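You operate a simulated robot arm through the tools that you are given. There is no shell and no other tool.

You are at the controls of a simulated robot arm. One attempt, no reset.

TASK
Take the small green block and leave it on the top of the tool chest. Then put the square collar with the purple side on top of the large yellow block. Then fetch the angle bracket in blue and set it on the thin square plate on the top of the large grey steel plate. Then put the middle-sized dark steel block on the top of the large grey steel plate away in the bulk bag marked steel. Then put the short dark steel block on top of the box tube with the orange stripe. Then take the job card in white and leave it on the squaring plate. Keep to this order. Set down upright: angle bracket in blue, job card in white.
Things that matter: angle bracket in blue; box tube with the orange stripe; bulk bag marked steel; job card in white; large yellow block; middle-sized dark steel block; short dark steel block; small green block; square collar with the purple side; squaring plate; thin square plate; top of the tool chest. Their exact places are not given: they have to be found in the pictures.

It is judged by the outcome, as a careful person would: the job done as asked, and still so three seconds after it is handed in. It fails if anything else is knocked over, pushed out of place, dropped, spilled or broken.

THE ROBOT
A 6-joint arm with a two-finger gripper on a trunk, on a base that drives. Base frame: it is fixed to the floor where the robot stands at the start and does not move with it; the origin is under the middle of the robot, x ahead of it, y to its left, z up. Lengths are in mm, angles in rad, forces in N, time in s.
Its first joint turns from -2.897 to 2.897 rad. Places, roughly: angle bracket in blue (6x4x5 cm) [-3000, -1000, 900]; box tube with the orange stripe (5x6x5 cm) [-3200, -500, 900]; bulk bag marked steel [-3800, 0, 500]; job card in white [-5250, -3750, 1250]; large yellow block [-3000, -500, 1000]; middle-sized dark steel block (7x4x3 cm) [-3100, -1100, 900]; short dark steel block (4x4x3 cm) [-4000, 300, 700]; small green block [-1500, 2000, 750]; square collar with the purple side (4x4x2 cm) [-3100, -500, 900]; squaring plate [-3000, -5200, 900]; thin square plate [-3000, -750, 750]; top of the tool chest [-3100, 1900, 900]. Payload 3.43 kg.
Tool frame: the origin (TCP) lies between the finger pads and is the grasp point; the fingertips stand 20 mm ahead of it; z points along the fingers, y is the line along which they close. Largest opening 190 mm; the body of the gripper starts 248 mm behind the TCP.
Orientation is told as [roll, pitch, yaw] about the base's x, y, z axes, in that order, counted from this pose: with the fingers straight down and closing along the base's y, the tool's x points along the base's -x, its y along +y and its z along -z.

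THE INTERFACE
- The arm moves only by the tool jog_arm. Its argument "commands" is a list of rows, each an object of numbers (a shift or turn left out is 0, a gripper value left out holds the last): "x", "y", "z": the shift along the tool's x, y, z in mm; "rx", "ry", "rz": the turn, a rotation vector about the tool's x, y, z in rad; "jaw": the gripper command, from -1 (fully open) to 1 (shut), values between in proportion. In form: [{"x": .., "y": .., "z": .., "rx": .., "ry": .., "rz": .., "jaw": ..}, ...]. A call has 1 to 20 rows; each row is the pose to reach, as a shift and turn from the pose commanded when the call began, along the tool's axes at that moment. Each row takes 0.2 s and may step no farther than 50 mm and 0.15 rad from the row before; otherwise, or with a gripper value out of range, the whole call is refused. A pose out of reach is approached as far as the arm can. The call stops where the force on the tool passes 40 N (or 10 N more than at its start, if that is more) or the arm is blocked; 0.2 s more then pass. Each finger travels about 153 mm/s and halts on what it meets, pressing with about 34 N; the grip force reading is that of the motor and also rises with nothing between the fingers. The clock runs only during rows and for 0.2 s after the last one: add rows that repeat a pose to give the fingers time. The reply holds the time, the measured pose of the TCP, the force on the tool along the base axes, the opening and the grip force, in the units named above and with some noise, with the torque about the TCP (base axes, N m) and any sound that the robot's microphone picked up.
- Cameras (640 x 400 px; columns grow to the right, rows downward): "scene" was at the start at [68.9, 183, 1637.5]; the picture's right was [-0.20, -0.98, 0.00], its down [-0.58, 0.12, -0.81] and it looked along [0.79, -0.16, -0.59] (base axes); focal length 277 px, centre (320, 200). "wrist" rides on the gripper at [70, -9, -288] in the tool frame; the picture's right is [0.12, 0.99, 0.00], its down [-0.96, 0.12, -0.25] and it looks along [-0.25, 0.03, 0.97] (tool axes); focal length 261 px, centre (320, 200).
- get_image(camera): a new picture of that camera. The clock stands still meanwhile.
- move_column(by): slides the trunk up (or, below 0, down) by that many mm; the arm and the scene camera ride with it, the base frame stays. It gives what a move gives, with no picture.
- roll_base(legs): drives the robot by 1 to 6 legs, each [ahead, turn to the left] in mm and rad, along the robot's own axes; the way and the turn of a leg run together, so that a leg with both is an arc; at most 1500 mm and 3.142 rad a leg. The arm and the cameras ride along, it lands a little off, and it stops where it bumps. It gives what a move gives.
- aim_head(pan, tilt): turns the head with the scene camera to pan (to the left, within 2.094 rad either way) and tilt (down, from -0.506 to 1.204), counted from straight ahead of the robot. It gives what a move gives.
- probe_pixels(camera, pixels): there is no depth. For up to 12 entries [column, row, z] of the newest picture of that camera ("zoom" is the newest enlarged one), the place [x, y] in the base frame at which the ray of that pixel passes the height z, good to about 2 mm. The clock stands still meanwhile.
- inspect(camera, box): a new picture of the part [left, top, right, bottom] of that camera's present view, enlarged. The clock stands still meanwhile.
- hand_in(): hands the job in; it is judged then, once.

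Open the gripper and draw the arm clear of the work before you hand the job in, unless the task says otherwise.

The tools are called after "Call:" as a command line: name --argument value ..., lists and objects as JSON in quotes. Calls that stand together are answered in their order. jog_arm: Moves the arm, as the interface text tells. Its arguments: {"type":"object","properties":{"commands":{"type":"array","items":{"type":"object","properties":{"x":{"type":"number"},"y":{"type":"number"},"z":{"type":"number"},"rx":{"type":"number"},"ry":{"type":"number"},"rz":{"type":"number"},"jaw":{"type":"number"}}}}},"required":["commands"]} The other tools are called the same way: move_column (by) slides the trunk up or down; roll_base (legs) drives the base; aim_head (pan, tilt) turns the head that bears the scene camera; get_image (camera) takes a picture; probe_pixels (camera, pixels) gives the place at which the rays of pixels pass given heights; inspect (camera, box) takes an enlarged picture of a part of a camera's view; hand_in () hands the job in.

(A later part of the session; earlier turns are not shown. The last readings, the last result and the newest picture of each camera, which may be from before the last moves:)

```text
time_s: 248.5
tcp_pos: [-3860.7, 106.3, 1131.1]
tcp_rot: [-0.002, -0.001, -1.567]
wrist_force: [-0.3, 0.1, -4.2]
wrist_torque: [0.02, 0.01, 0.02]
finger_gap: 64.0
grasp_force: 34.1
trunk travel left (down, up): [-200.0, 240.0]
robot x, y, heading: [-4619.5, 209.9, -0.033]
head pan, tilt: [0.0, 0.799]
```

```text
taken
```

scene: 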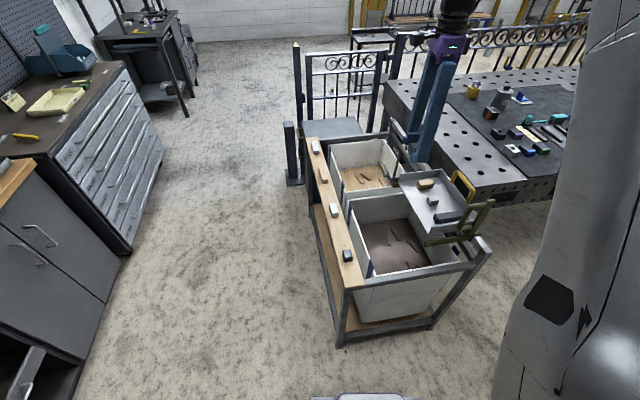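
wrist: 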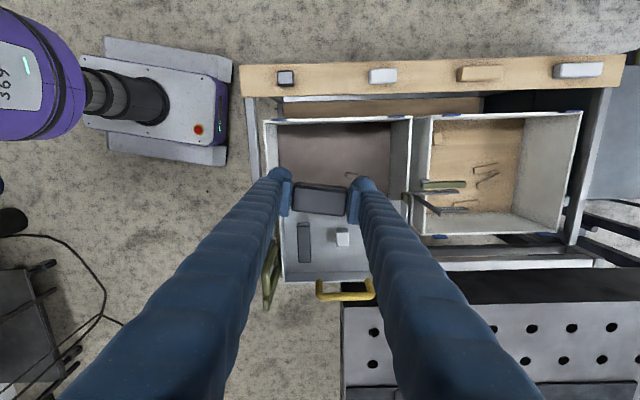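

The drop path projects into the free part of the opening (320,155). I shift 15 mm away from the tray and descend in stages.

Call:
jog_arm --commands '[{"x": 15, "z": 30}, {"x": 15, "z": 75}, {"x": 15, "z": 120}, {"x": 15, "z": 165}, {"x": 15, "z": 210}, {"x": 15, "z": 255}, {"x": 15, "z": 300}, {"x": 15, "z": 300}]'

Call:
get_image --camera "wrist"

Call:
inspect --camera "scene" --box '[300, 130, 500, 290]'

```text
time_s: 250.3
tcp_pos: [-3862.7, 119.3, 828.8]
tcp_rot: [-0.002, -0.001, -1.567]
wrist_force: [0.3, 0.2, -4.2]
wrist_torque: [-0.01, 0.02, 0.02]
finger_gap: 64.1
grasp_force: 34.0
trunk travel left (down, up): [-200.0, 240.0]
robot x, y, heading: [-4622.0, 213.9, -0.037]
head pan, tilt: [0.0, 0.799]
```

```text
taken
```

wrist: 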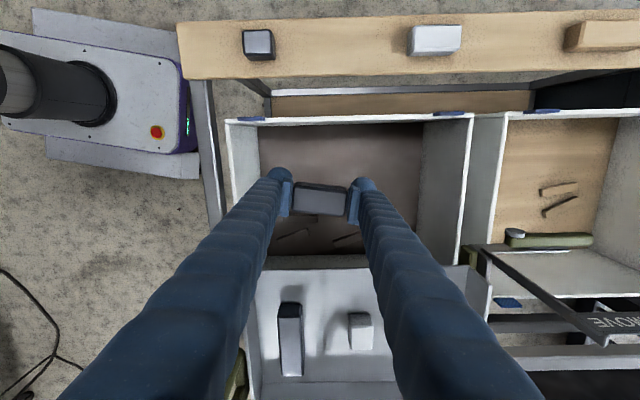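

```text
2.50 times, centred on (400, 210) of scene
```

zoom: 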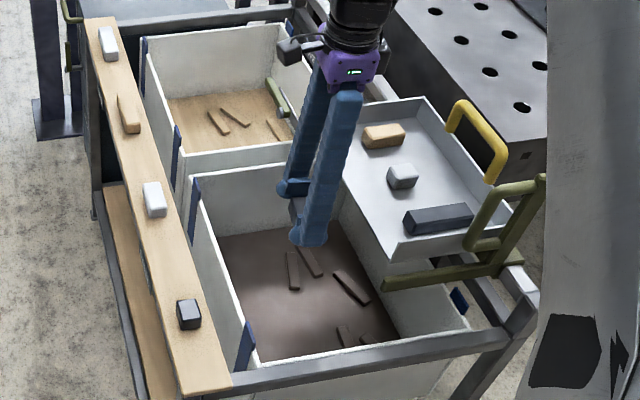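

Clear all round. I descend further to z≈630, then slowly until contact.

Call:
jog_arm --commands '[{"z": 45}, {"z": 90}, {"z": 135}, {"z": 170}, {"z": 200}, {"z": 200}]'

Call:
get_image --camera "wrist"

Call:
inspect --camera "scene" --box '[300, 130, 500, 290]'

```text
time_s: 251.7
tcp_pos: [-3859.7, 118.7, 626.8]
tcp_rot: [-0.002, -0.002, -1.566]
wrist_force: [0.6, -0.5, -5.1]
wrist_torque: [0.05, 0.03, 0.02]
finger_gap: 64.3
grasp_force: 33.8
trunk travel left (down, up): [-200.0, 240.0]
robot x, y, heading: [-4619.0, 211.3, -0.032]
head pan, tilt: [0.0, 0.799]
```

```text
taken
```

wrist: 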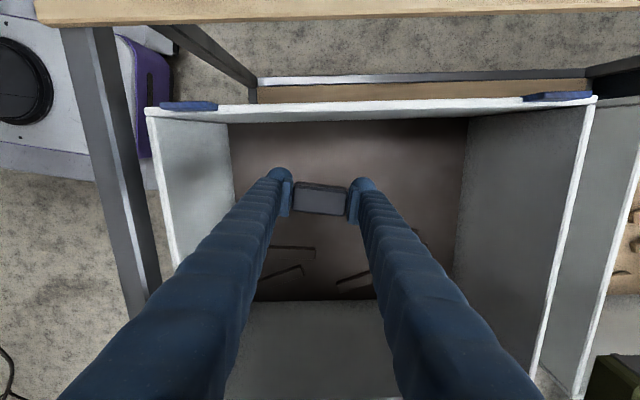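

```text
2.50 times, centred on (400, 210) of scene
```

zoom: 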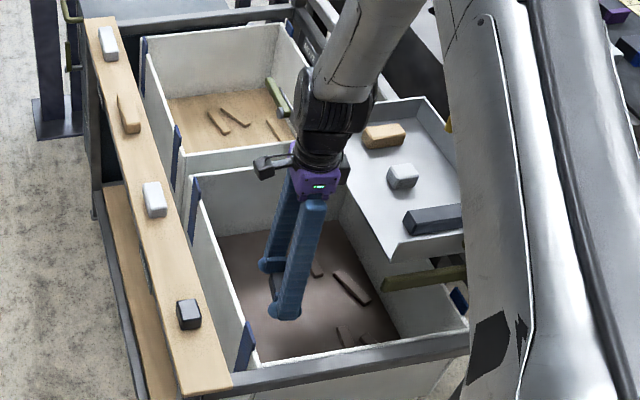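

No contact yet. I continue down gently in stages.

Call:
jog_arm --commands '[{"z": 10}, {"z": 20}, {"z": 30}, {"z": 30}]'

Call:
jog_arm --commands '[{"z": 8}, {"z": 15}, {"z": 15}]'

Call:
get_image --camera "wrist"

Call:
inspect --camera "scene" --box '[300, 130, 500, 290]'

```text
time_s: 252.7
tcp_pos: [-3860.7, 121.9, 598.8]
tcp_rot: [-0.001, -0.001, -1.565]
wrist_force: [0.8, -1.1, -4.5]
wrist_torque: [0.01, 0.01, 0.02]
finger_gap: 63.9
grasp_force: 33.7
trunk travel left (down, up): [-200.0, 240.0]
robot x, y, heading: [-4622.2, 214.8, -0.037]
head pan, tilt: [0.0, 0.799]
```

```text
time_s: 253.5
tcp_pos: [-3860.9, 121.4, 585.5]
tcp_rot: [0.0, -0.001, -1.567]
wrist_force: [0.3, -0.4, -3.6]
wrist_torque: [0.0, -0.01, -0.02]
finger_gap: 64.0
grasp_force: 33.9
trunk travel left (down, up): [-200.0, 240.0]
robot x, y, heading: [-4619.7, 216.4, -0.031]
head pan, tilt: [0.0, 0.799]
```

```text
taken
```

wrist: 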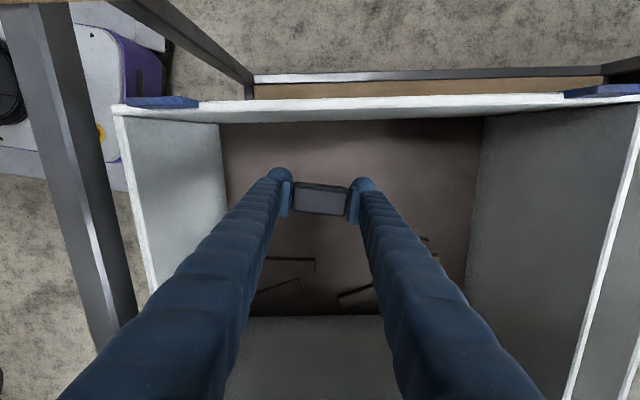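

```text
2.50 times, centred on (400, 210) of scene
```

zoom: 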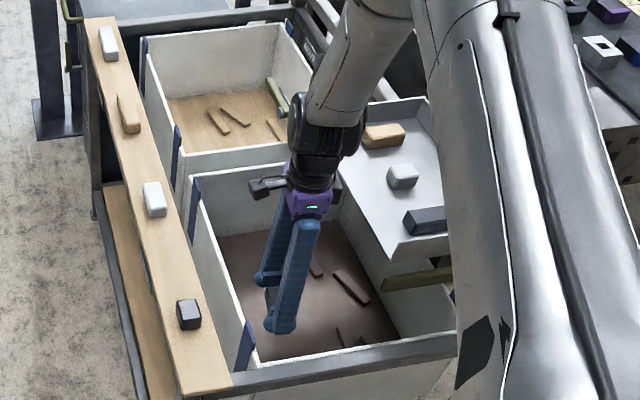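

Still no contact; the floor should be near TCP z≈540. I keep descending in small steps.

Call:
jog_arm --commands '[{"z": 8}, {"z": 15}, {"z": 20}, {"z": 20}]'

Call:
jog_arm --commands '[{"z": 6}, {"z": 12}, {"z": 12}]'

Call:
jog_arm --commands '[{"z": 5}, {"z": 10}, {"z": 10}]'

Call:
get_image --camera "wrist"

```text
time_s: 254.5
tcp_pos: [-3861.5, 120.3, 566.1]
tcp_rot: [-0.004, -0.002, -1.566]
wrist_force: [-0.8, 1.0, -4.4]
wrist_torque: [0.01, 0.02, 0.0]
finger_gap: 64.3
grasp_force: 34.1
trunk travel left (down, up): [-200.0, 240.0]
robot x, y, heading: [-4621.4, 214.4, -0.03]
head pan, tilt: [0.0, 0.799]
```

```text
time_s: 255.3
tcp_pos: [-3860.4, 119.7, 553.4]
tcp_rot: [-0.002, -0.003, -1.566]
wrist_force: [-1.2, 0.2, -4.3]
wrist_torque: [0.03, 0.0, 0.02]
finger_gap: 63.7
grasp_force: 34.2
trunk travel left (down, up): [-200.0, 240.0]
robot x, y, heading: [-4615.7, 213.7, -0.034]
head pan, tilt: [0.0, 0.799]
```

```text
time_s: 256.1
tcp_pos: [-3861.2, 122.6, 542.6]
tcp_rot: [-0.002, -0.001, -1.565]
wrist_force: [0.5, 0.1, -5.1]
wrist_torque: [0.04, -0.01, 0.02]
finger_gap: 63.9
grasp_force: 33.3
trunk travel left (down, up): [-200.0, 240.0]
robot x, y, heading: [-4620.1, 214.6, -0.037]
head pan, tilt: [0.0, 0.799]
```

```text
taken
```

wrist: 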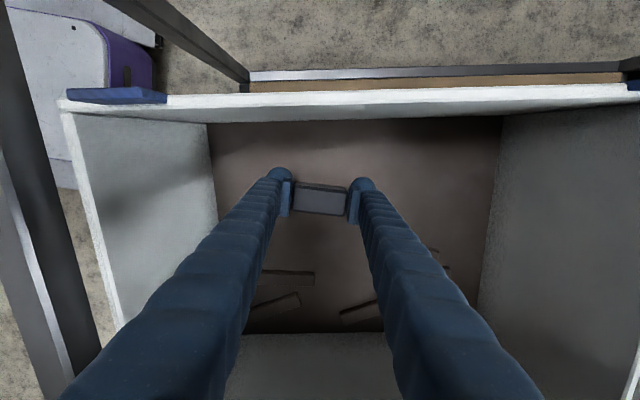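

The floor seems about 60 mm further down. I keep descending carefully.

Call:
jog_arm --commands '[{"z": 8}, {"z": 16}, {"z": 24}, {"z": 24}]'

Call:
jog_arm --commands '[{"z": 5}, {"z": 10}, {"z": 10}]'

Call:
jog_arm --commands '[{"z": 5}, {"z": 10}, {"z": 10}]'

Call:
get_image --camera "wrist"

Call:
inspect --camera "scene" --box '[300, 130, 500, 290]'

```text
time_s: 257.1
tcp_pos: [-3861.6, 121.4, 518.3]
tcp_rot: [-0.003, -0.002, -1.568]
wrist_force: [-0.1, 0.9, -5.0]
wrist_torque: [0.05, -0.01, -0.02]
finger_gap: 63.8
grasp_force: 34.0
trunk travel left (down, up): [-200.0, 240.0]
robot x, y, heading: [-4620.6, 211.6, -0.03]
head pan, tilt: [0.0, 0.799]
```

```text
time_s: 257.9
tcp_pos: [-3861.0, 120.3, 508.4]
tcp_rot: [-0.002, -0.002, -1.566]
wrist_force: [0.4, 0.5, -3.6]
wrist_torque: [0.02, 0.01, -0.01]
finger_gap: 64.1
grasp_force: 33.8
trunk travel left (down, up): [-200.0, 240.0]
robot x, y, heading: [-4622.8, 213.1, -0.031]
head pan, tilt: [0.0, 0.799]
```

```text
time_s: 258.7
tcp_pos: [-3861.8, 121.3, 498.6]
tcp_rot: [-0.002, -0.004, -1.567]
wrist_force: [0.0, 0.4, -3.8]
wrist_torque: [0.04, 0.0, 0.02]
finger_gap: 63.9
grasp_force: 34.1
trunk travel left (down, up): [-200.0, 240.0]
robot x, y, heading: [-4621.1, 215.0, -0.033]
head pan, tilt: [0.0, 0.799]
```

```text
taken
```

wrist: 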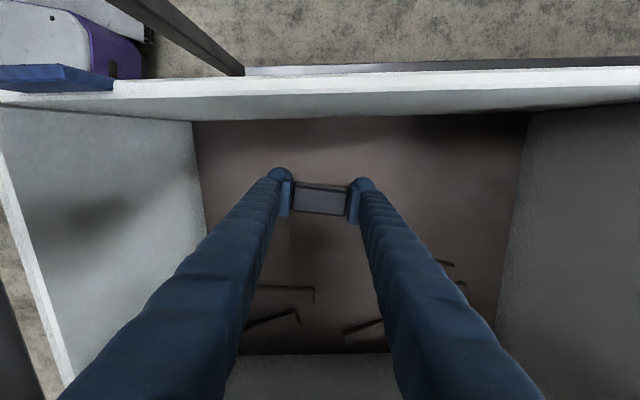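

```text
2.50 times, centred on (400, 210) of scene
```

zoom: 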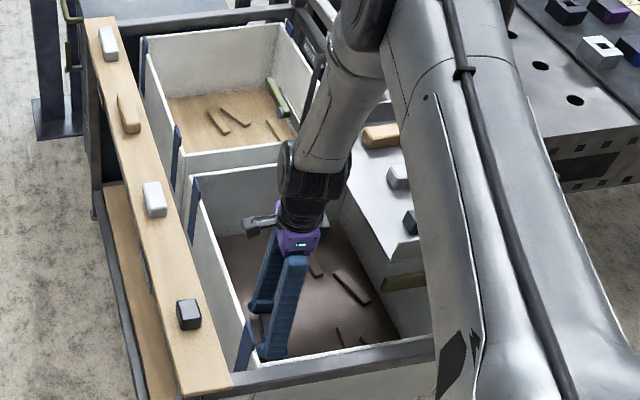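

Still hanging free (−3.8 N). I continue in small steps.

Call:
jog_arm --commands '[{"z": 5}, {"z": 10}, {"z": 10}]'

Call:
jog_arm --commands '[{"z": 5}, {"z": 10}, {"z": 10}]'

Call:
jog_arm --commands '[{"z": 5}, {"z": 10}, {"z": 10}]'

Call:
get_image --camera "wrist"

Call:
inspect --camera "scene" --box '[340, 170, 460, 280]'

```text
time_s: 259.5
tcp_pos: [-3861.1, 121.1, 492.1]
tcp_rot: [-0.001, -0.002, -1.569]
wrist_force: [-4.5, -3.7, 30.2]
wrist_torque: [-0.07, 0.09, 0.02]
finger_gap: 63.9
grasp_force: 33.9
trunk travel left (down, up): [-200.0, 240.0]
robot x, y, heading: [-4618.3, 211.3, -0.034]
head pan, tilt: [0.0, 0.799]
```

```text
time_s: 260.3
tcp_pos: [-3861.8, 122.6, 480.3]
tcp_rot: [0.0, -0.002, -1.566]
wrist_force: [-2.5, 2.6, 29.9]
wrist_torque: [0.03, 0.04, -0.02]
finger_gap: 63.9
grasp_force: 33.8
trunk travel left (down, up): [-200.0, 240.0]
robot x, y, heading: [-4620.8, 211.1, -0.039]
head pan, tilt: [0.0, 0.799]
```

```text
time_s: 260.6
tcp_pos: [-3860.6, 121.4, 479.2]
tcp_rot: [0.001, -0.002, -1.568]
wrist_force: [-5.6, -0.8, 12.9]
wrist_torque: [0.03, -0.24, -0.07]
finger_gap: 64.2
grasp_force: 34.1
trunk travel left (down, up): [-200.0, 240.0]
robot x, y, heading: [-4620.8, 214.5, -0.03]
head pan, tilt: [0.0, 0.799]
stopped in row 1: the force on the tool passed its limit at 52 N (the readings are from after the stop); the commanded pose is now the measured one
```

```text
taken
```

wrist: 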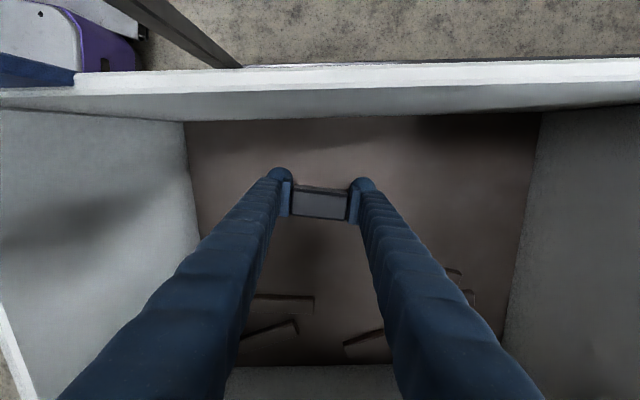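

```text
3.64 times, centred on (400, 225) of scene
```

zoom: 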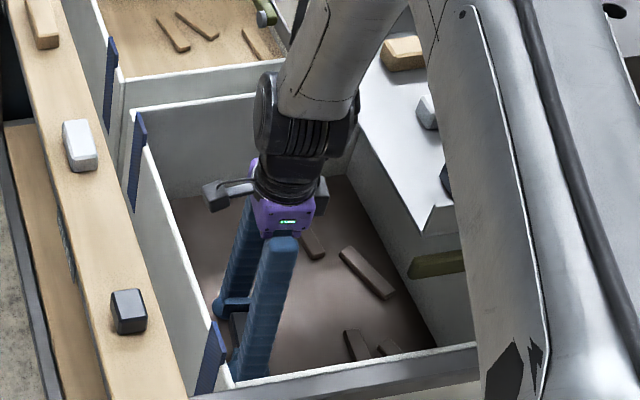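

Contact with the bag's floor is made. I open the jaw and rise straight up.

Call:
jog_arm --commands '[{"z": -2}, {"z": -2, "jaw": 0.1}, {"z": -2, "jaw": 0.0}, {"z": -2}, {"z": -30}, {"z": -60}, {"z": -60}]'

Call:
get_image --camera "wrist"

```text
time_s: 262.2
tcp_pos: [-3859.1, 122.2, 539.1]
tcp_rot: [-0.002, -0.003, -1.566]
wrist_force: [0.1, 0.2, -0.9]
wrist_torque: [0.01, -0.04, -0.01]
finger_gap: 95.4
grasp_force: 0.1
trunk travel left (down, up): [-200.0, 240.0]
robot x, y, heading: [-4622.5, 211.5, -0.032]
head pan, tilt: [0.0, 0.799]
```

```text
taken
```

wrist: 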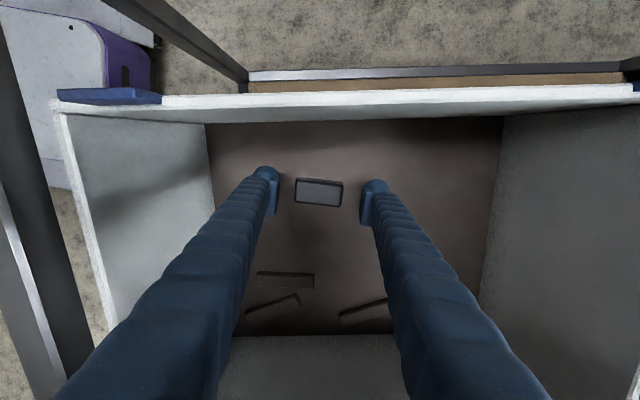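

The steel block lies in the STEEL bag. I rise straight out of the bag.

Call:
jog_arm --commands '[{"z": -45}, {"z": -90}, {"z": -135}, {"z": -180}, {"z": -225}, {"z": -270}, {"z": -315}, {"z": -360}, {"z": -405}, {"z": -450}, {"z": -495}, {"z": -530}, {"z": -530}]'

Call:
get_image --camera "wrist"

Call:
get_image --camera "scene"

Call:
inspect --camera "scene" --box '[310, 210, 410, 290]'

Call:
inspect --camera "wrist" --box '[220, 40, 420, 165]'

```text
time_s: 265.0
tcp_pos: [-3859.7, 122.2, 1065.4]
tcp_rot: [-0.001, -0.001, -1.565]
wrist_force: [0.4, -0.6, -0.1]
wrist_torque: [-0.01, 0.03, -0.01]
finger_gap: 95.1
grasp_force: 0.1
trunk travel left (down, up): [-200.0, 240.0]
robot x, y, heading: [-4618.6, 216.0, -0.04]
head pan, tilt: [0.0, 0.799]
```

```text
taken
```

wrist: 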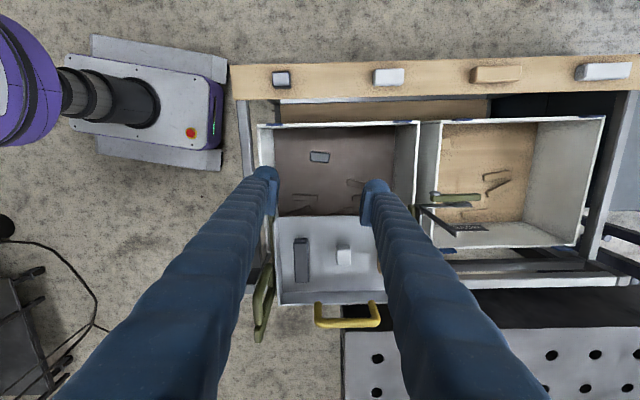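

```text
taken
```

scene: 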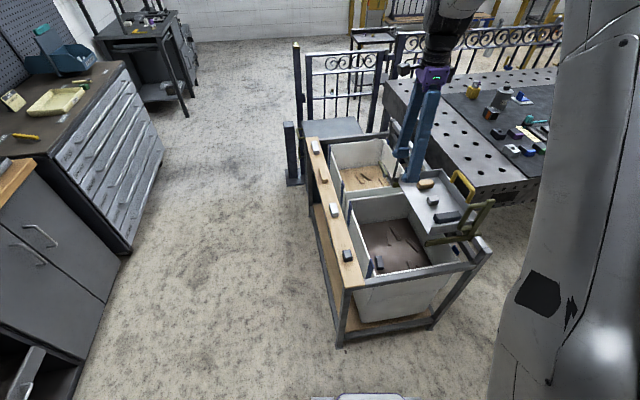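

```text
5.00 times, centred on (360, 250) of scene
```

zoom: 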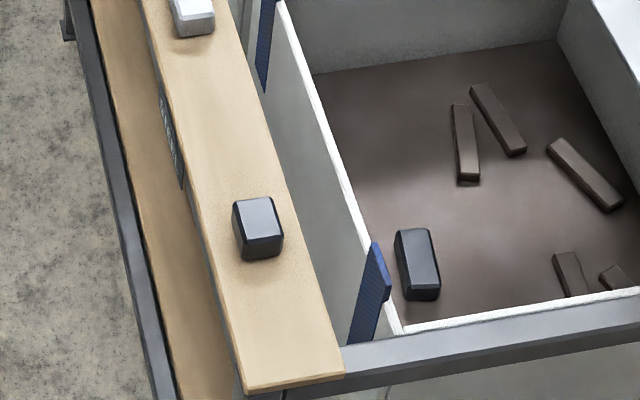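

```text
3.20 times, centred on (320, 102) of wrist
```

zoom: 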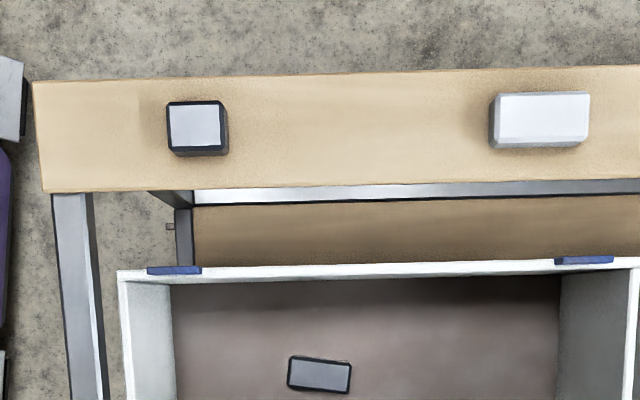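

The middle block lies in the bag. Next the short dark block on the ledge: wrist (281.6,78.6), scene (346.8,253). I triangulate it.

Call:
probe_pixels --camera "wrist" --pixels '[[281.6, 78.6, 720], [281.6, 78.6, 760], [281.6, 78.6, 800], [273, 72, 760], [289.5, 71, 760], [290, 84, 760]]'

Call:
probe_pixels --camera "scene" --pixels '[[346.8, 253, 720], [346.8, 253, 760], [346.8, 253, 800], [344.5, 262, 740]]'

```text
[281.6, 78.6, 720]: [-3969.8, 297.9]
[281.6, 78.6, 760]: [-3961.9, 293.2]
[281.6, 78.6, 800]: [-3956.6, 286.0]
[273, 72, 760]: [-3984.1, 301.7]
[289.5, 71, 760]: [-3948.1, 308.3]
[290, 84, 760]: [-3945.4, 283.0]
```

```text
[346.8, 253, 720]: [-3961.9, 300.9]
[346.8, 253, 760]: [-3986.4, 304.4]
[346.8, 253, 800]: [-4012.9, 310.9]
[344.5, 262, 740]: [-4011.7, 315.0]
```

The block is at about (-3968,298) with its top at z≈730. I move above it and look again.

Call:
jog_arm --commands '[{"x": 35, "y": -21.6}, {"x": 70, "y": -43.3}, {"x": 105, "y": -65}, {"x": 140, "y": -86.6}, {"x": 176, "y": -108}, {"x": 176, "y": -108, "z": 45}, {"x": 176, "y": -108, "z": 90}, {"x": 176, "y": -108, "z": 135}, {"x": 176, "y": -108, "z": 180}, {"x": 176, "y": -108, "z": 225}, {"x": 176, "y": -108, "z": 225}]'

Call:
get_image --camera "wrist"

Call:
inspect --camera "wrist" --box '[240, 140, 400, 260]'

```text
time_s: 267.4
tcp_pos: [-3970.8, 299.4, 845.6]
tcp_rot: [-0.001, -0.003, -1.565]
wrist_force: [-0.9, -0.4, -0.3]
wrist_torque: [-0.04, 0.03, -0.02]
finger_gap: 95.0
grasp_force: 0.0
trunk travel left (down, up): [-200.0, 240.0]
robot x, y, heading: [-4620.2, 214.4, -0.039]
head pan, tilt: [0.0, 0.799]
```

```text
taken
```

wrist: 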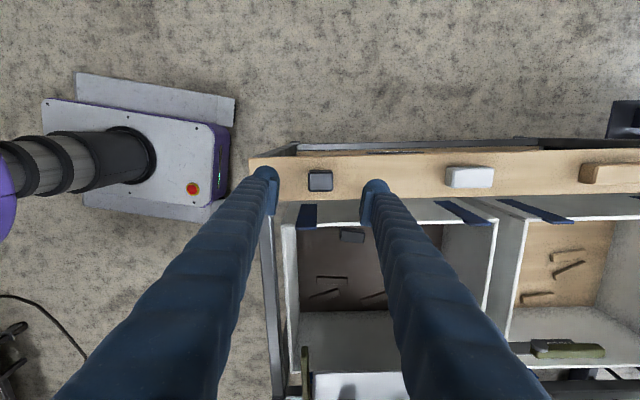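

```text
3.33 times, centred on (320, 200) of wrist
```

zoom: 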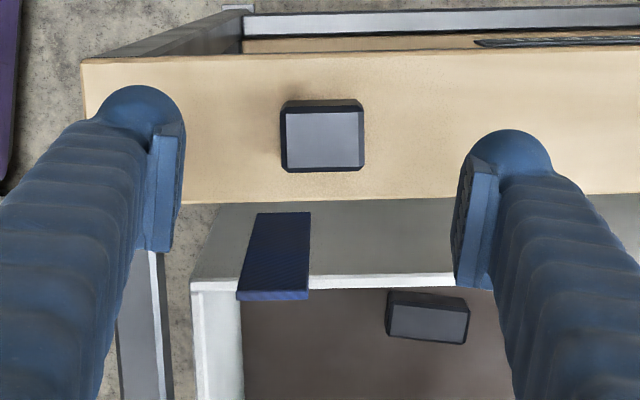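

The block is under the gripper; it needs a yaw correction of about 0.12. I descend around it.

Call:
jog_arm --commands '[{"x": -3, "z": 40, "rz": -0.12, "jaw": 0.26}, {"x": -3, "z": 80, "rz": -0.12}, {"x": -3, "z": 105, "rz": -0.12}, {"x": -3, "z": 116, "rz": -0.12}, {"x": -3, "z": 116, "rz": -0.12}]'

Call:
inspect --camera "wrist" --box '[240, 140, 400, 260]'

Call:
inspect --camera "scene" --box '[310, 210, 410, 290]'

```text
time_s: 268.6
tcp_pos: [-3968.5, 293.5, 726.8]
tcp_rot: [0.0, -0.001, -1.445]
wrist_force: [0.1, -0.2, -0.6]
wrist_torque: [-0.01, 0.01, 0.02]
finger_gap: 70.1
grasp_force: 0.0
trunk travel left (down, up): [-200.0, 240.0]
robot x, y, heading: [-4618.5, 211.3, -0.033]
head pan, tilt: [0.0, 0.799]
```

```text
3.33 times, centred on (320, 200) of wrist
```

zoom: 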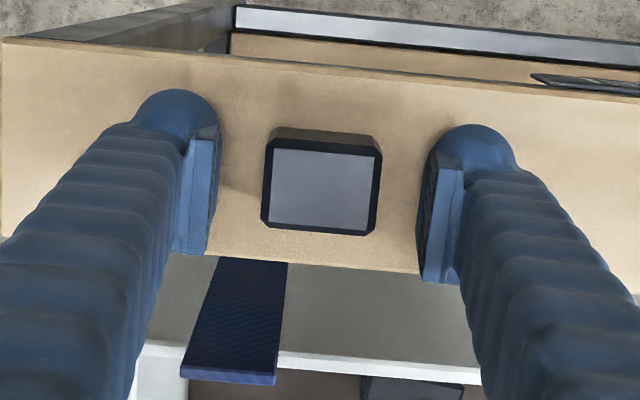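

```text
5.00 times, centred on (360, 250) of scene
```

zoom: 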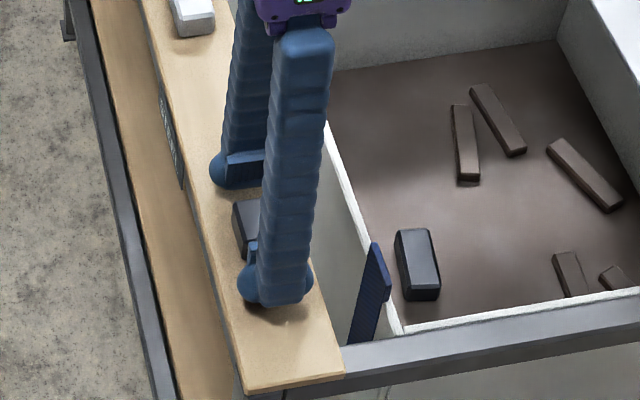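

The block is between the pads. I lower 4 mm more, close and test-lift.

Call:
jog_arm --commands '[{"z": 2}, {"z": 4}, {"z": 4}]'

Call:
jog_arm --commands '[{"jaw": 0.6}, {"jaw": 1}, {}, {}]'

Call:
jog_arm --commands '[{"z": -8}, {"z": -20}, {"z": -20}]'

Call:
inspect --camera "scene" --box '[310, 200, 410, 280]'

Call:
inspect --camera "wrist" --box '[240, 140, 400, 260]'

```text
time_s: 269.4
tcp_pos: [-3969.7, 294.9, 722.8]
tcp_rot: [0.001, -0.002, -1.447]
wrist_force: [-0.9, -0.3, -0.5]
wrist_torque: [0.0, 0.0, 0.04]
finger_gap: 70.2
grasp_force: 0.1
trunk travel left (down, up): [-200.0, 240.0]
robot x, y, heading: [-4620.2, 213.4, -0.033]
head pan, tilt: [0.0, 0.799]
```

```text
time_s: 270.4
tcp_pos: [-3970.8, 294.0, 722.4]
tcp_rot: [0.0, -0.001, -1.448]
wrist_force: [1.8, 0.2, 0.9]
wrist_torque: [0.03, -0.07, -0.01]
finger_gap: 38.7
grasp_force: 33.9
trunk travel left (down, up): [-200.0, 240.0]
robot x, y, heading: [-4623.0, 215.6, -0.035]
head pan, tilt: [0.0, 0.799]
```

```text
time_s: 271.2
tcp_pos: [-3969.8, 296.0, 743.3]
tcp_rot: [-0.002, -0.003, -1.445]
wrist_force: [0.0, -0.6, -3.4]
wrist_torque: [0.01, -0.02, 0.0]
finger_gap: 39.0
grasp_force: 34.1
trunk travel left (down, up): [-200.0, 240.0]
robot x, y, heading: [-4616.4, 211.5, -0.034]
head pan, tilt: [0.0, 0.799]
```

```text
5.00 times, centred on (360, 240) of scene
```

zoom: 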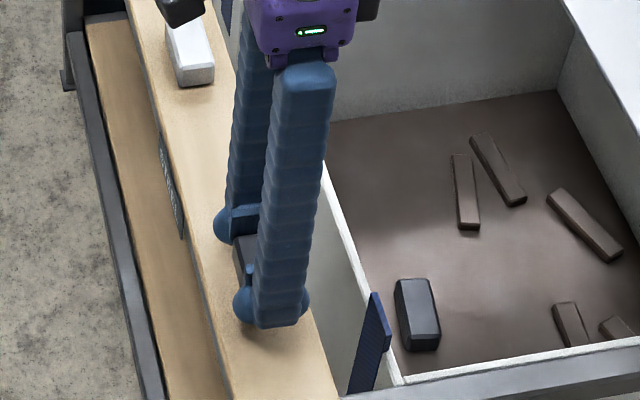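

```text
3.33 times, centred on (320, 200) of wrist
```

zoom: 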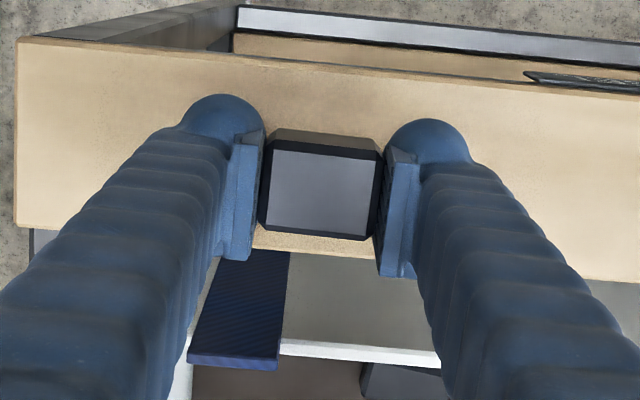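

Held securely. I lift to about 1090 and turn the tool back to face ahead.

Call:
jog_arm --commands '[{"z": -45}, {"z": -90}, {"z": -135}, {"z": -180}, {"z": -225}, {"z": -270}, {"z": -315}, {"z": -350}, {"z": -350}]'

Call:
jog_arm --commands '[{"rz": -0.14}, {"rz": -0.28}, {"rz": -0.42}, {"rz": -0.56}, {"rz": -0.7}, {"rz": -0.84}, {"rz": -0.98}, {"rz": -1.12}, {"rz": -1.26}, {"rz": -1.4}, {"rz": -1.445}, {"rz": -1.445}]'

Call:
jog_arm --commands '[{"x": 30, "y": -30}, {"x": 60, "y": -60}, {"x": 90, "y": -90}, {"x": 100, "y": -120}, {"x": 100, "y": -120}]'

Call:
get_image --camera "wrist"

```text
time_s: 273.2
tcp_pos: [-3970.8, 298.4, 1093.9]
tcp_rot: [-0.001, -0.001, -1.447]
wrist_force: [1.2, 0.0, -3.0]
wrist_torque: [0.04, 0.05, -0.01]
finger_gap: 38.6
grasp_force: 34.2
trunk travel left (down, up): [-200.0, 240.0]
robot x, y, heading: [-4621.2, 215.0, -0.035]
head pan, tilt: [0.0, 0.799]
```

```text
time_s: 275.8
tcp_pos: [-3968.5, 295.2, 1093.0]
tcp_rot: [-0.001, 0.001, 0.0]
wrist_force: [0.5, 0.3, -2.9]
wrist_torque: [0.0, 0.01, 0.02]
finger_gap: 38.9
grasp_force: 33.9
trunk travel left (down, up): [-200.0, 240.0]
robot x, y, heading: [-4622.1, 212.8, -0.031]
head pan, tilt: [0.0, 0.799]
```

```text
time_s: 277.0
tcp_pos: [-4071.9, 173.1, 1091.0]
tcp_rot: [-0.001, 0.001, -0.002]
wrist_force: [-0.4, -0.6, -2.3]
wrist_torque: [0.1, 0.03, -0.03]
finger_gap: 38.7
grasp_force: 34.0
trunk travel left (down, up): [-200.0, 240.0]
robot x, y, heading: [-4621.1, 211.7, -0.036]
head pan, tilt: [0.0, 0.799]
```

```text
taken
```

wrist: 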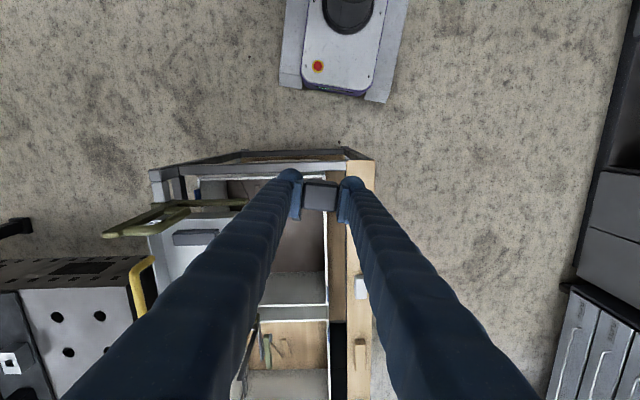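

I drive back to the table: turn south, advance, turn to face the table again.

Call:
roll_base --legs '[[0, -0.75]]'

Call:
roll_base --legs '[[0, -0.75]]'

Call:
roll_base --legs '[[850, 0]]'

Call:
roll_base --legs '[[0, 0.78]]'

Call:
roll_base --legs '[[0, 0.78]]'

```text
time_s: 280.4
tcp_pos: [-4244.5, -189.6, 1091.4]
tcp_rot: [0.0, 0.0, -0.752]
wrist_force: [0.1, 0.6, -3.0]
wrist_torque: [-0.02, -0.01, 0.02]
finger_gap: 39.0
grasp_force: 33.6
trunk travel left (down, up): [-200.0, 240.0]
robot x, y, heading: [-4589.5, 242.1, -0.785]
head pan, tilt: [0.0, 0.799]
```

```text
time_s: 283.7
tcp_pos: [-4624.2, -307.5, 1091.5]
tcp_rot: [-0.001, -0.001, -1.486]
wrist_force: [0.0, -0.9, -1.8]
wrist_torque: [0.02, 0.02, -0.03]
finger_gap: 38.9
grasp_force: 34.0
trunk travel left (down, up): [-200.0, 240.0]
robot x, y, heading: [-4547.2, 252.2, -1.505]
head pan, tilt: [0.0, 0.799]
```

```text
time_s: 289.7
tcp_pos: [-4590.8, -1153.6, 1091.1]
tcp_rot: [-0.002, 0.001, -1.505]
wrist_force: [0.2, 0.0, -3.6]
wrist_torque: [0.02, 0.02, 0.02]
finger_gap: 38.7
grasp_force: 33.7
trunk travel left (down, up): [-200.0, 240.0]
robot x, y, heading: [-4502.1, -601.5, -1.527]
head pan, tilt: [0.0, 0.799]
```

```text
time_s: 293.2
tcp_pos: [-4171.9, -1049.5, 1092.6]
tcp_rot: [-0.001, 0.002, -0.711]
wrist_force: [0.1, 0.2, -2.0]
wrist_torque: [0.01, 0.03, -0.01]
finger_gap: 38.6
grasp_force: 34.2
trunk travel left (down, up): [-200.0, 240.0]
robot x, y, heading: [-4534.2, -630.9, -0.739]
head pan, tilt: [0.0, 0.799]
```

```text
time_s: 296.6
tcp_pos: [-3976.8, -684.9, 1093.4]
tcp_rot: [-0.002, 0.001, 0.049]
wrist_force: [0.4, -0.2, -1.7]
wrist_torque: [0.01, -0.03, 0.0]
finger_gap: 38.6
grasp_force: 33.4
trunk travel left (down, up): [-200.0, 240.0]
robot x, y, heading: [-4527.5, -669.9, 0.016]
head pan, tilt: [0.0, 0.799]
```

I advance 520 mm to the table and view the box tube.

Call:
roll_base --legs '[[520, 0]]'

Call:
get_image --camera "scene"

Call:
get_image --camera "wrist"

Call:
inspect --camera "scene" --box '[340, 140, 480, 230]'

```text
time_s: 300.6
tcp_pos: [-3454.1, -683.2, 1094.0]
tcp_rot: [0.0, 0.001, 0.042]
wrist_force: [-0.5, 0.4, -2.7]
wrist_torque: [-0.01, -0.01, -0.02]
finger_gap: 38.7
grasp_force: 34.1
trunk travel left (down, up): [-200.0, 240.0]
robot x, y, heading: [-4006.1, -665.8, 0.012]
head pan, tilt: [0.0, 0.799]
```

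```text
taken
```

scene: 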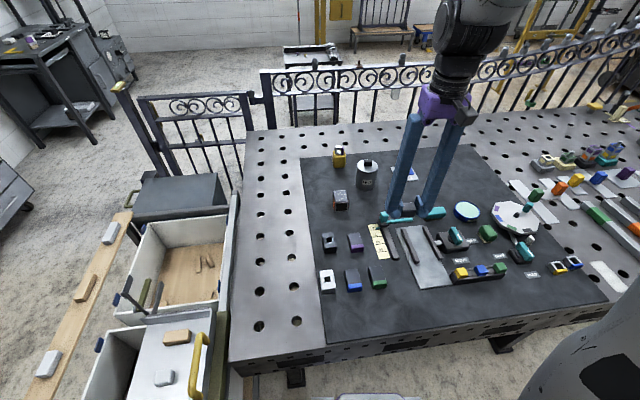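

```text
taken
```

wrist: 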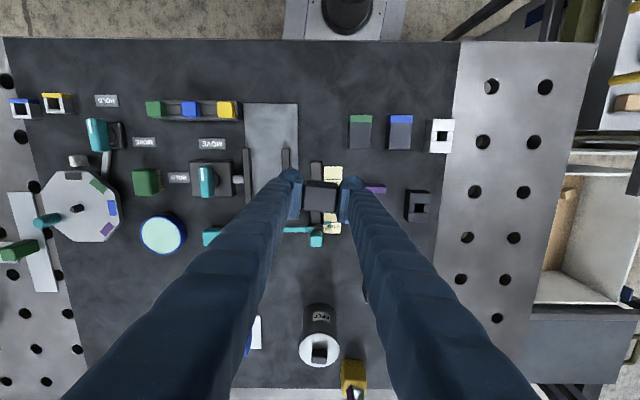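

```text
4.44 times, centred on (410, 185) of scene
```

zoom: 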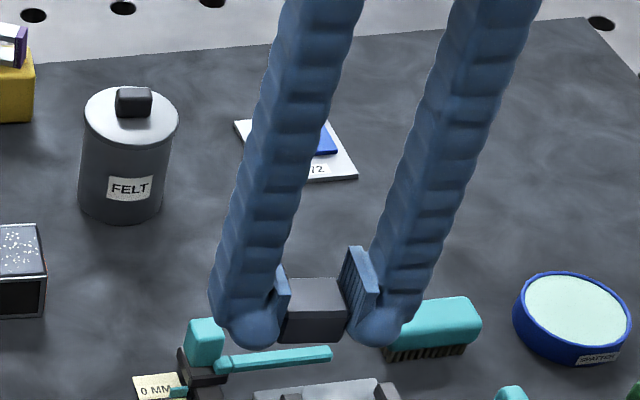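

The box tube is at scene (341,200). I carry the block toward it and look closer.

Call:
jog_arm --commands '[{"x": -35, "y": 35}, {"x": -70, "y": 70}, {"x": -105, "y": 105}, {"x": -140, "y": 140}, {"x": -160, "y": 170}, {"x": -160, "y": 170}]'

Call:
get_image --camera "wrist"

Call:
get_image --camera "scene"

Call:
inspect --camera "wrist" --box '[250, 180, 410, 300]'

Call:
inspect --camera "scene" --box '[310, 170, 390, 220]'

```text
time_s: 302.0
tcp_pos: [-3300.7, -506.6, 1091.5]
tcp_rot: [0.0, 0.002, 0.038]
wrist_force: [-0.1, 1.4, -3.5]
wrist_torque: [-0.1, -0.03, 0.03]
finger_gap: 39.1
grasp_force: 33.6
trunk travel left (down, up): [-200.0, 240.0]
robot x, y, heading: [-4005.0, -669.3, 0.002]
head pan, tilt: [0.0, 0.799]
```

```text
taken
```

wrist: 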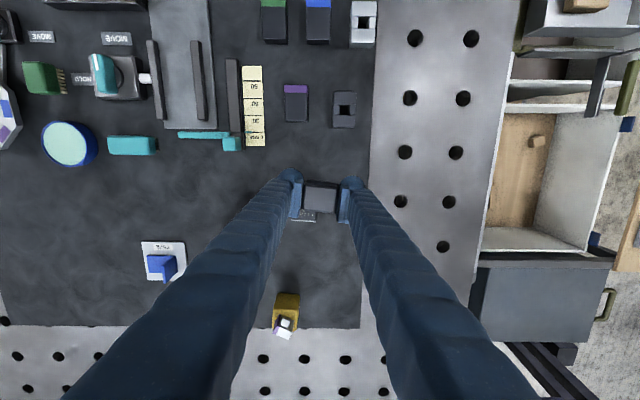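

```text
taken
```

scene: 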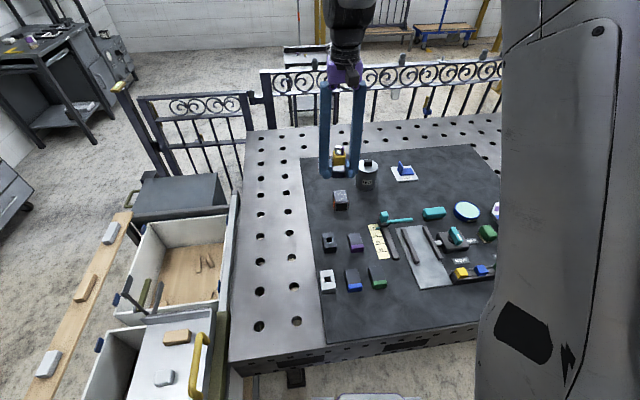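

```text
3.33 times, centred on (330, 240) of wrist
```

zoom: 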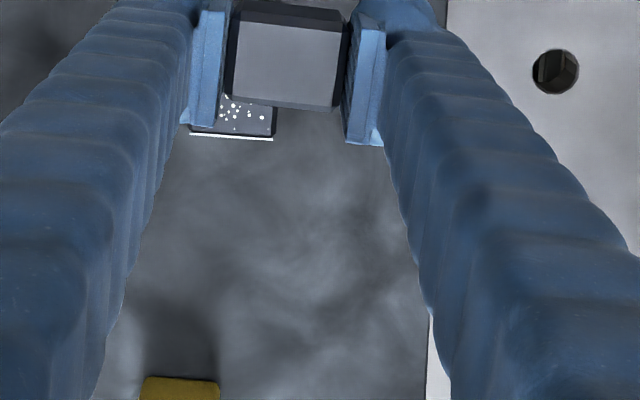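

```text
8.00 times, centred on (350, 195) of scene
```

zoom: 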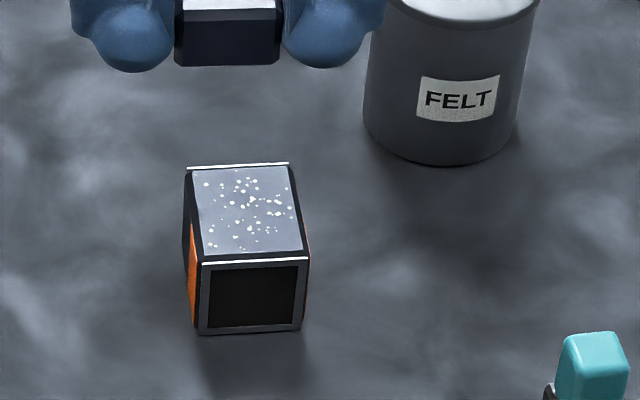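

I probe the tube's top face: scene corners (near and far edges) and the far edge seen in the wrist view.

Call:
probe_pixels --camera "scene" --pixels '[[335.4, 202.75, 928], [348.4, 202.25, 928], [333.4, 190.75, 928], [346.25, 190.4, 928], [335, 211.6, 878], [347.75, 211, 878], [340.9, 196.5, 928]]'

Call:
probe_pixels --camera "wrist" --pixels '[[291, 220.5, 928], [315.9, 221.7, 928], [303.4, 221, 915], [303.4, 221, 940]]'

```text
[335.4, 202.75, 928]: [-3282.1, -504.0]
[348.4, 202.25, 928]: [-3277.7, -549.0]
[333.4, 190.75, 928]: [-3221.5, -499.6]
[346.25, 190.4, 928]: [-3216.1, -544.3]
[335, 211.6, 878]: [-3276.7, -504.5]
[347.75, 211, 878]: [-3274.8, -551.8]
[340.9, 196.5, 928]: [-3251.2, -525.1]
```

```text
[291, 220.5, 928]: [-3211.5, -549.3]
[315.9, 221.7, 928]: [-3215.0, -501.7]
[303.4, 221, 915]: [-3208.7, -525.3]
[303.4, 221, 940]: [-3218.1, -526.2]
```

The tube's top is centred at (-3247,-526), z≈927. I move over it and lower to just above.

Call:
jog_arm --commands '[{"x": -27, "y": -10.7}, {"x": -53, "y": -21.4}, {"x": -53, "y": -21.4, "z": 40}, {"x": -53, "y": -21.4, "z": 80}, {"x": -53, "y": -21.4, "z": 115}, {"x": -53, "y": -21.4, "z": 132}, {"x": -53, "y": -21.4, "z": 132}]'

Call:
inspect --camera "wrist" --box '[240, 140, 400, 260]'

Call:
inspect --camera "scene" --box '[310, 170, 390, 220]'

```text
time_s: 303.6
tcp_pos: [-3248.9, -525.7, 963.3]
tcp_rot: [-0.002, 0.002, 0.04]
wrist_force: [0.5, 0.0, -2.0]
wrist_torque: [0.0, -0.01, -0.01]
finger_gap: 38.9
grasp_force: 34.1
trunk travel left (down, up): [-200.0, 240.0]
robot x, y, heading: [-4003.5, -670.3, 0.012]
head pan, tilt: [0.0, 0.799]
```

```text
3.33 times, centred on (320, 200) of wrist
```

zoom: 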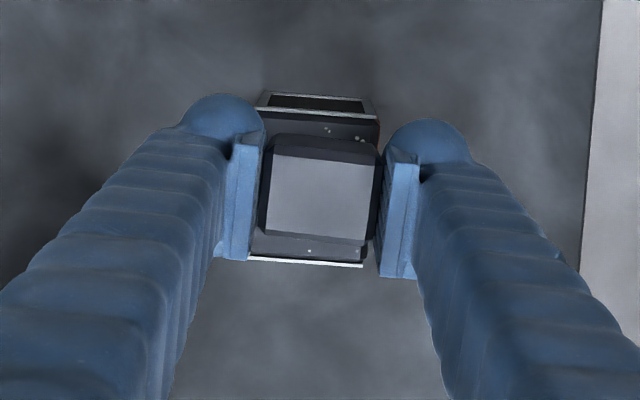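

```text
8.00 times, centred on (350, 195) of scene
```

zoom: 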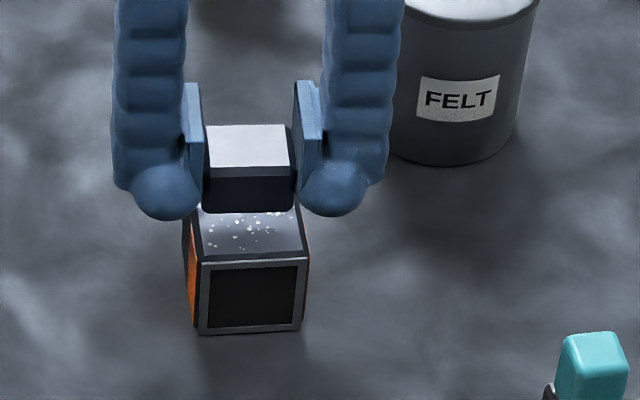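

Well centred. I lower to contact in small steps.

Call:
jog_arm --commands '[{"z": 5}, {"z": 10}, {"z": 10}]'

Call:
jog_arm --commands '[{"z": 2}, {"z": 4}, {"z": 4}]'

Call:
jog_arm --commands '[{"z": 2}, {"z": 2}]'

Call:
inspect --camera "scene" --box '[310, 170, 390, 220]'

```text
time_s: 304.4
tcp_pos: [-3247.1, -525.3, 950.1]
tcp_rot: [-0.002, 0.001, 0.041]
wrist_force: [-0.1, 0.4, -3.1]
wrist_torque: [0.0, -0.01, -0.01]
finger_gap: 38.9
grasp_force: 33.9
trunk travel left (down, up): [-200.0, 240.0]
robot x, y, heading: [-4005.6, -668.1, 0.01]
head pan, tilt: [0.0, 0.799]
```

```text
time_s: 305.2
tcp_pos: [-3248.2, -527.0, 947.4]
tcp_rot: [-0.002, 0.002, 0.039]
wrist_force: [-0.2, 0.2, -3.3]
wrist_torque: [-0.01, -0.01, 0.01]
finger_gap: 38.9
grasp_force: 34.1
trunk travel left (down, up): [-200.0, 240.0]
robot x, y, heading: [-4002.1, -667.9, 0.003]
head pan, tilt: [0.0, 0.799]
```

```text
time_s: 305.8
tcp_pos: [-3249.0, -527.2, 946.1]
tcp_rot: [-0.002, 0.002, 0.037]
wrist_force: [0.1, -0.4, -3.2]
wrist_torque: [-0.01, -0.03, 0.01]
finger_gap: 38.9
grasp_force: 33.6
trunk travel left (down, up): [-200.0, 240.0]
robot x, y, heading: [-4002.7, -664.1, 0.008]
head pan, tilt: [0.0, 0.799]
```

```text
8.00 times, centred on (350, 195) of scene
```

zoom: 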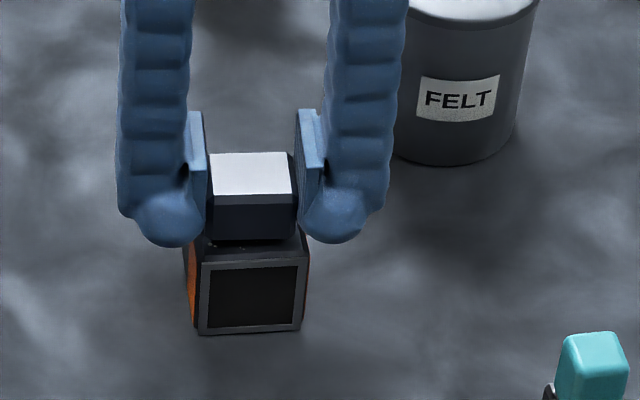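

Almost touching. I continue in 2 mm steps.

Call:
jog_arm --commands '[{"z": 2}, {"z": 2}]'

Call:
jog_arm --commands '[{"z": 2}, {"z": 2}]'

```text
time_s: 306.4
tcp_pos: [-3248.8, -524.7, 942.1]
tcp_rot: [-0.003, 0.002, 0.04]
wrist_force: [0.9, 0.6, -3.5]
wrist_torque: [0.0, 0.04, 0.01]
finger_gap: 39.0
grasp_force: 33.7
trunk travel left (down, up): [-200.0, 240.0]
robot x, y, heading: [-4002.0, -670.9, 0.004]
head pan, tilt: [0.0, 0.799]
```

```text
time_s: 307.0
tcp_pos: [-3248.6, -526.9, 941.7]
tcp_rot: [-0.002, 0.0, 0.042]
wrist_force: [0.1, -0.3, 2.4]
wrist_torque: [0.03, -0.06, 0.0]
finger_gap: 38.8
grasp_force: 34.0
trunk travel left (down, up): [-200.0, 240.0]
robot x, y, heading: [-4005.6, -668.2, 0.009]
head pan, tilt: [0.0, 0.799]
```

Contact begins (+5 N change). I go 1 mm further, then open and rise.

Call:
jog_arm --commands '[{"z": 1}, {"z": 1, "jaw": 0.5}, {"z": 1, "jaw": 0.35}, {"z": 1}, {"z": -20}, {"z": -60}, {"z": -105}, {"z": -150}, {"z": -150}]'

Call:
inspect --camera "scene" --box '[310, 160, 390, 220]'

Call:
get_image --camera "wrist"

```text
time_s: 309.0
tcp_pos: [-3249.9, -524.4, 1091.4]
tcp_rot: [-0.003, 0.002, 0.04]
wrist_force: [-0.3, 0.4, 0.7]
wrist_torque: [0.02, -0.02, -0.02]
finger_gap: 61.6
grasp_force: 0.0
trunk travel left (down, up): [-200.0, 240.0]
robot x, y, heading: [-4003.9, -667.7, 0.008]
head pan, tilt: [0.0, 0.799]
```

```text
6.67 times, centred on (350, 190) of scene
```

zoom: 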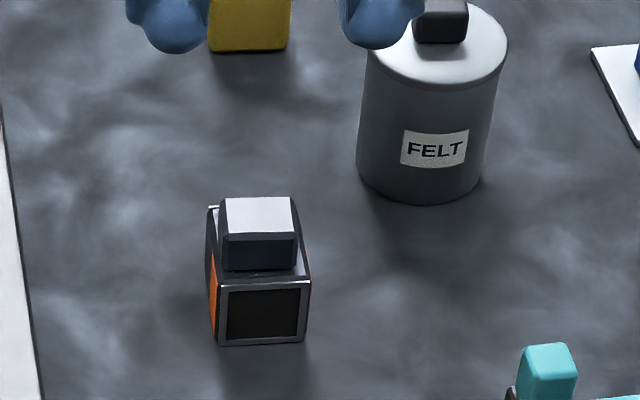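

```text
taken
```

wrist: 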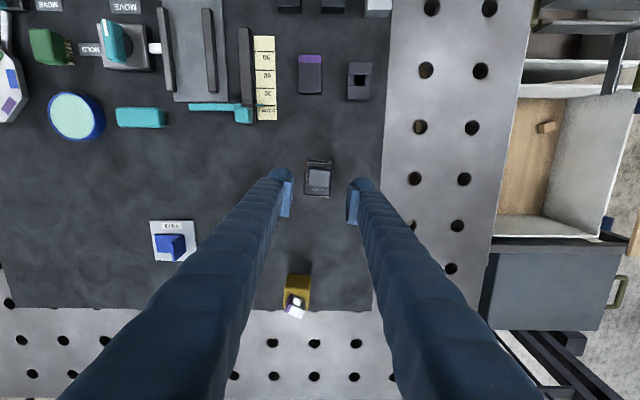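

The short block sits on the tube. I retract the arm, back off from the table and turn south to look for the white job card.

Call:
jog_arm --commands '[{"x": 40, "y": -30}, {"x": 80, "y": -60}, {"x": 120, "y": -90}, {"x": 160, "y": -120}, {"x": 200, "y": -140}, {"x": 200, "y": -140}]'

Call:
roll_base --legs '[[-520, 0]]'

Call:
roll_base --legs '[[0, -0.78]]'

Call:
roll_base --legs '[[0, -0.78]]'

Call:
aim_head --pan 0.0 --tilt 0.35

Call:
get_image --camera "scene"

```text
time_s: 310.4
tcp_pos: [-3440.1, -675.5, 1092.0]
tcp_rot: [-0.002, 0.001, 0.041]
wrist_force: [0.0, 2.0, -0.4]
wrist_torque: [0.02, 0.02, 0.0]
finger_gap: 61.7
grasp_force: 0.0
trunk travel left (down, up): [-200.0, 240.0]
robot x, y, heading: [-4005.9, -667.8, 0.004]
head pan, tilt: [0.0, 0.799]
```

```text
time_s: 314.4
tcp_pos: [-3959.0, -679.7, 1092.3]
tcp_rot: [-0.003, -0.001, 0.036]
wrist_force: [-0.5, -0.9, 0.0]
wrist_torque: [0.01, 0.0, -0.03]
finger_gap: 61.6
grasp_force: 0.1
trunk travel left (down, up): [-200.0, 240.0]
robot x, y, heading: [-4521.4, -666.8, 0.004]
head pan, tilt: [0.0, 0.799]
```

```text
time_s: 317.9
tcp_pos: [-4135.1, -1084.6, 1093.6]
tcp_rot: [-0.002, 0.001, -0.764]
wrist_force: [-0.6, 0.2, 0.1]
wrist_torque: [0.01, 0.01, -0.01]
finger_gap: 61.7
grasp_force: 0.1
trunk travel left (down, up): [-200.0, 240.0]
robot x, y, heading: [-4487.1, -641.1, -0.794]
head pan, tilt: [0.0, 0.799]
```

```text
time_s: 321.4
tcp_pos: [-4555.3, -1199.7, 1094.4]
tcp_rot: [-0.001, 0.0, -1.556]
wrist_force: [-0.1, 0.3, -0.6]
wrist_torque: [0.01, 0.06, 0.02]
finger_gap: 61.8
grasp_force: 0.0
trunk travel left (down, up): [-200.0, 240.0]
robot x, y, heading: [-4444.1, -634.8, -1.588]
head pan, tilt: [0.0, 0.799]
```

```text
time_s: 322.3
tcp_pos: [-4552.2, -1200.3, 1094.1]
tcp_rot: [-0.002, 0.002, -1.554]
wrist_force: [1.8, 0.1, 0.0]
wrist_torque: [0.04, 0.2, 0.03]
finger_gap: 61.6
grasp_force: 0.0
trunk travel left (down, up): [-200.0, 240.0]
robot x, y, heading: [-4443.6, -637.5, -1.581]
head pan, tilt: [0.0, 0.351]
```

```text
taken
```

scene: 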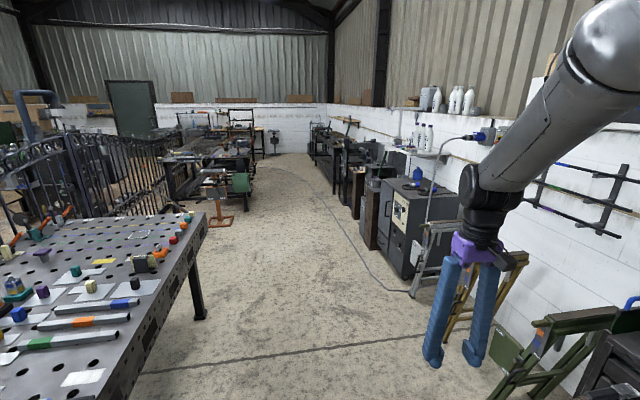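

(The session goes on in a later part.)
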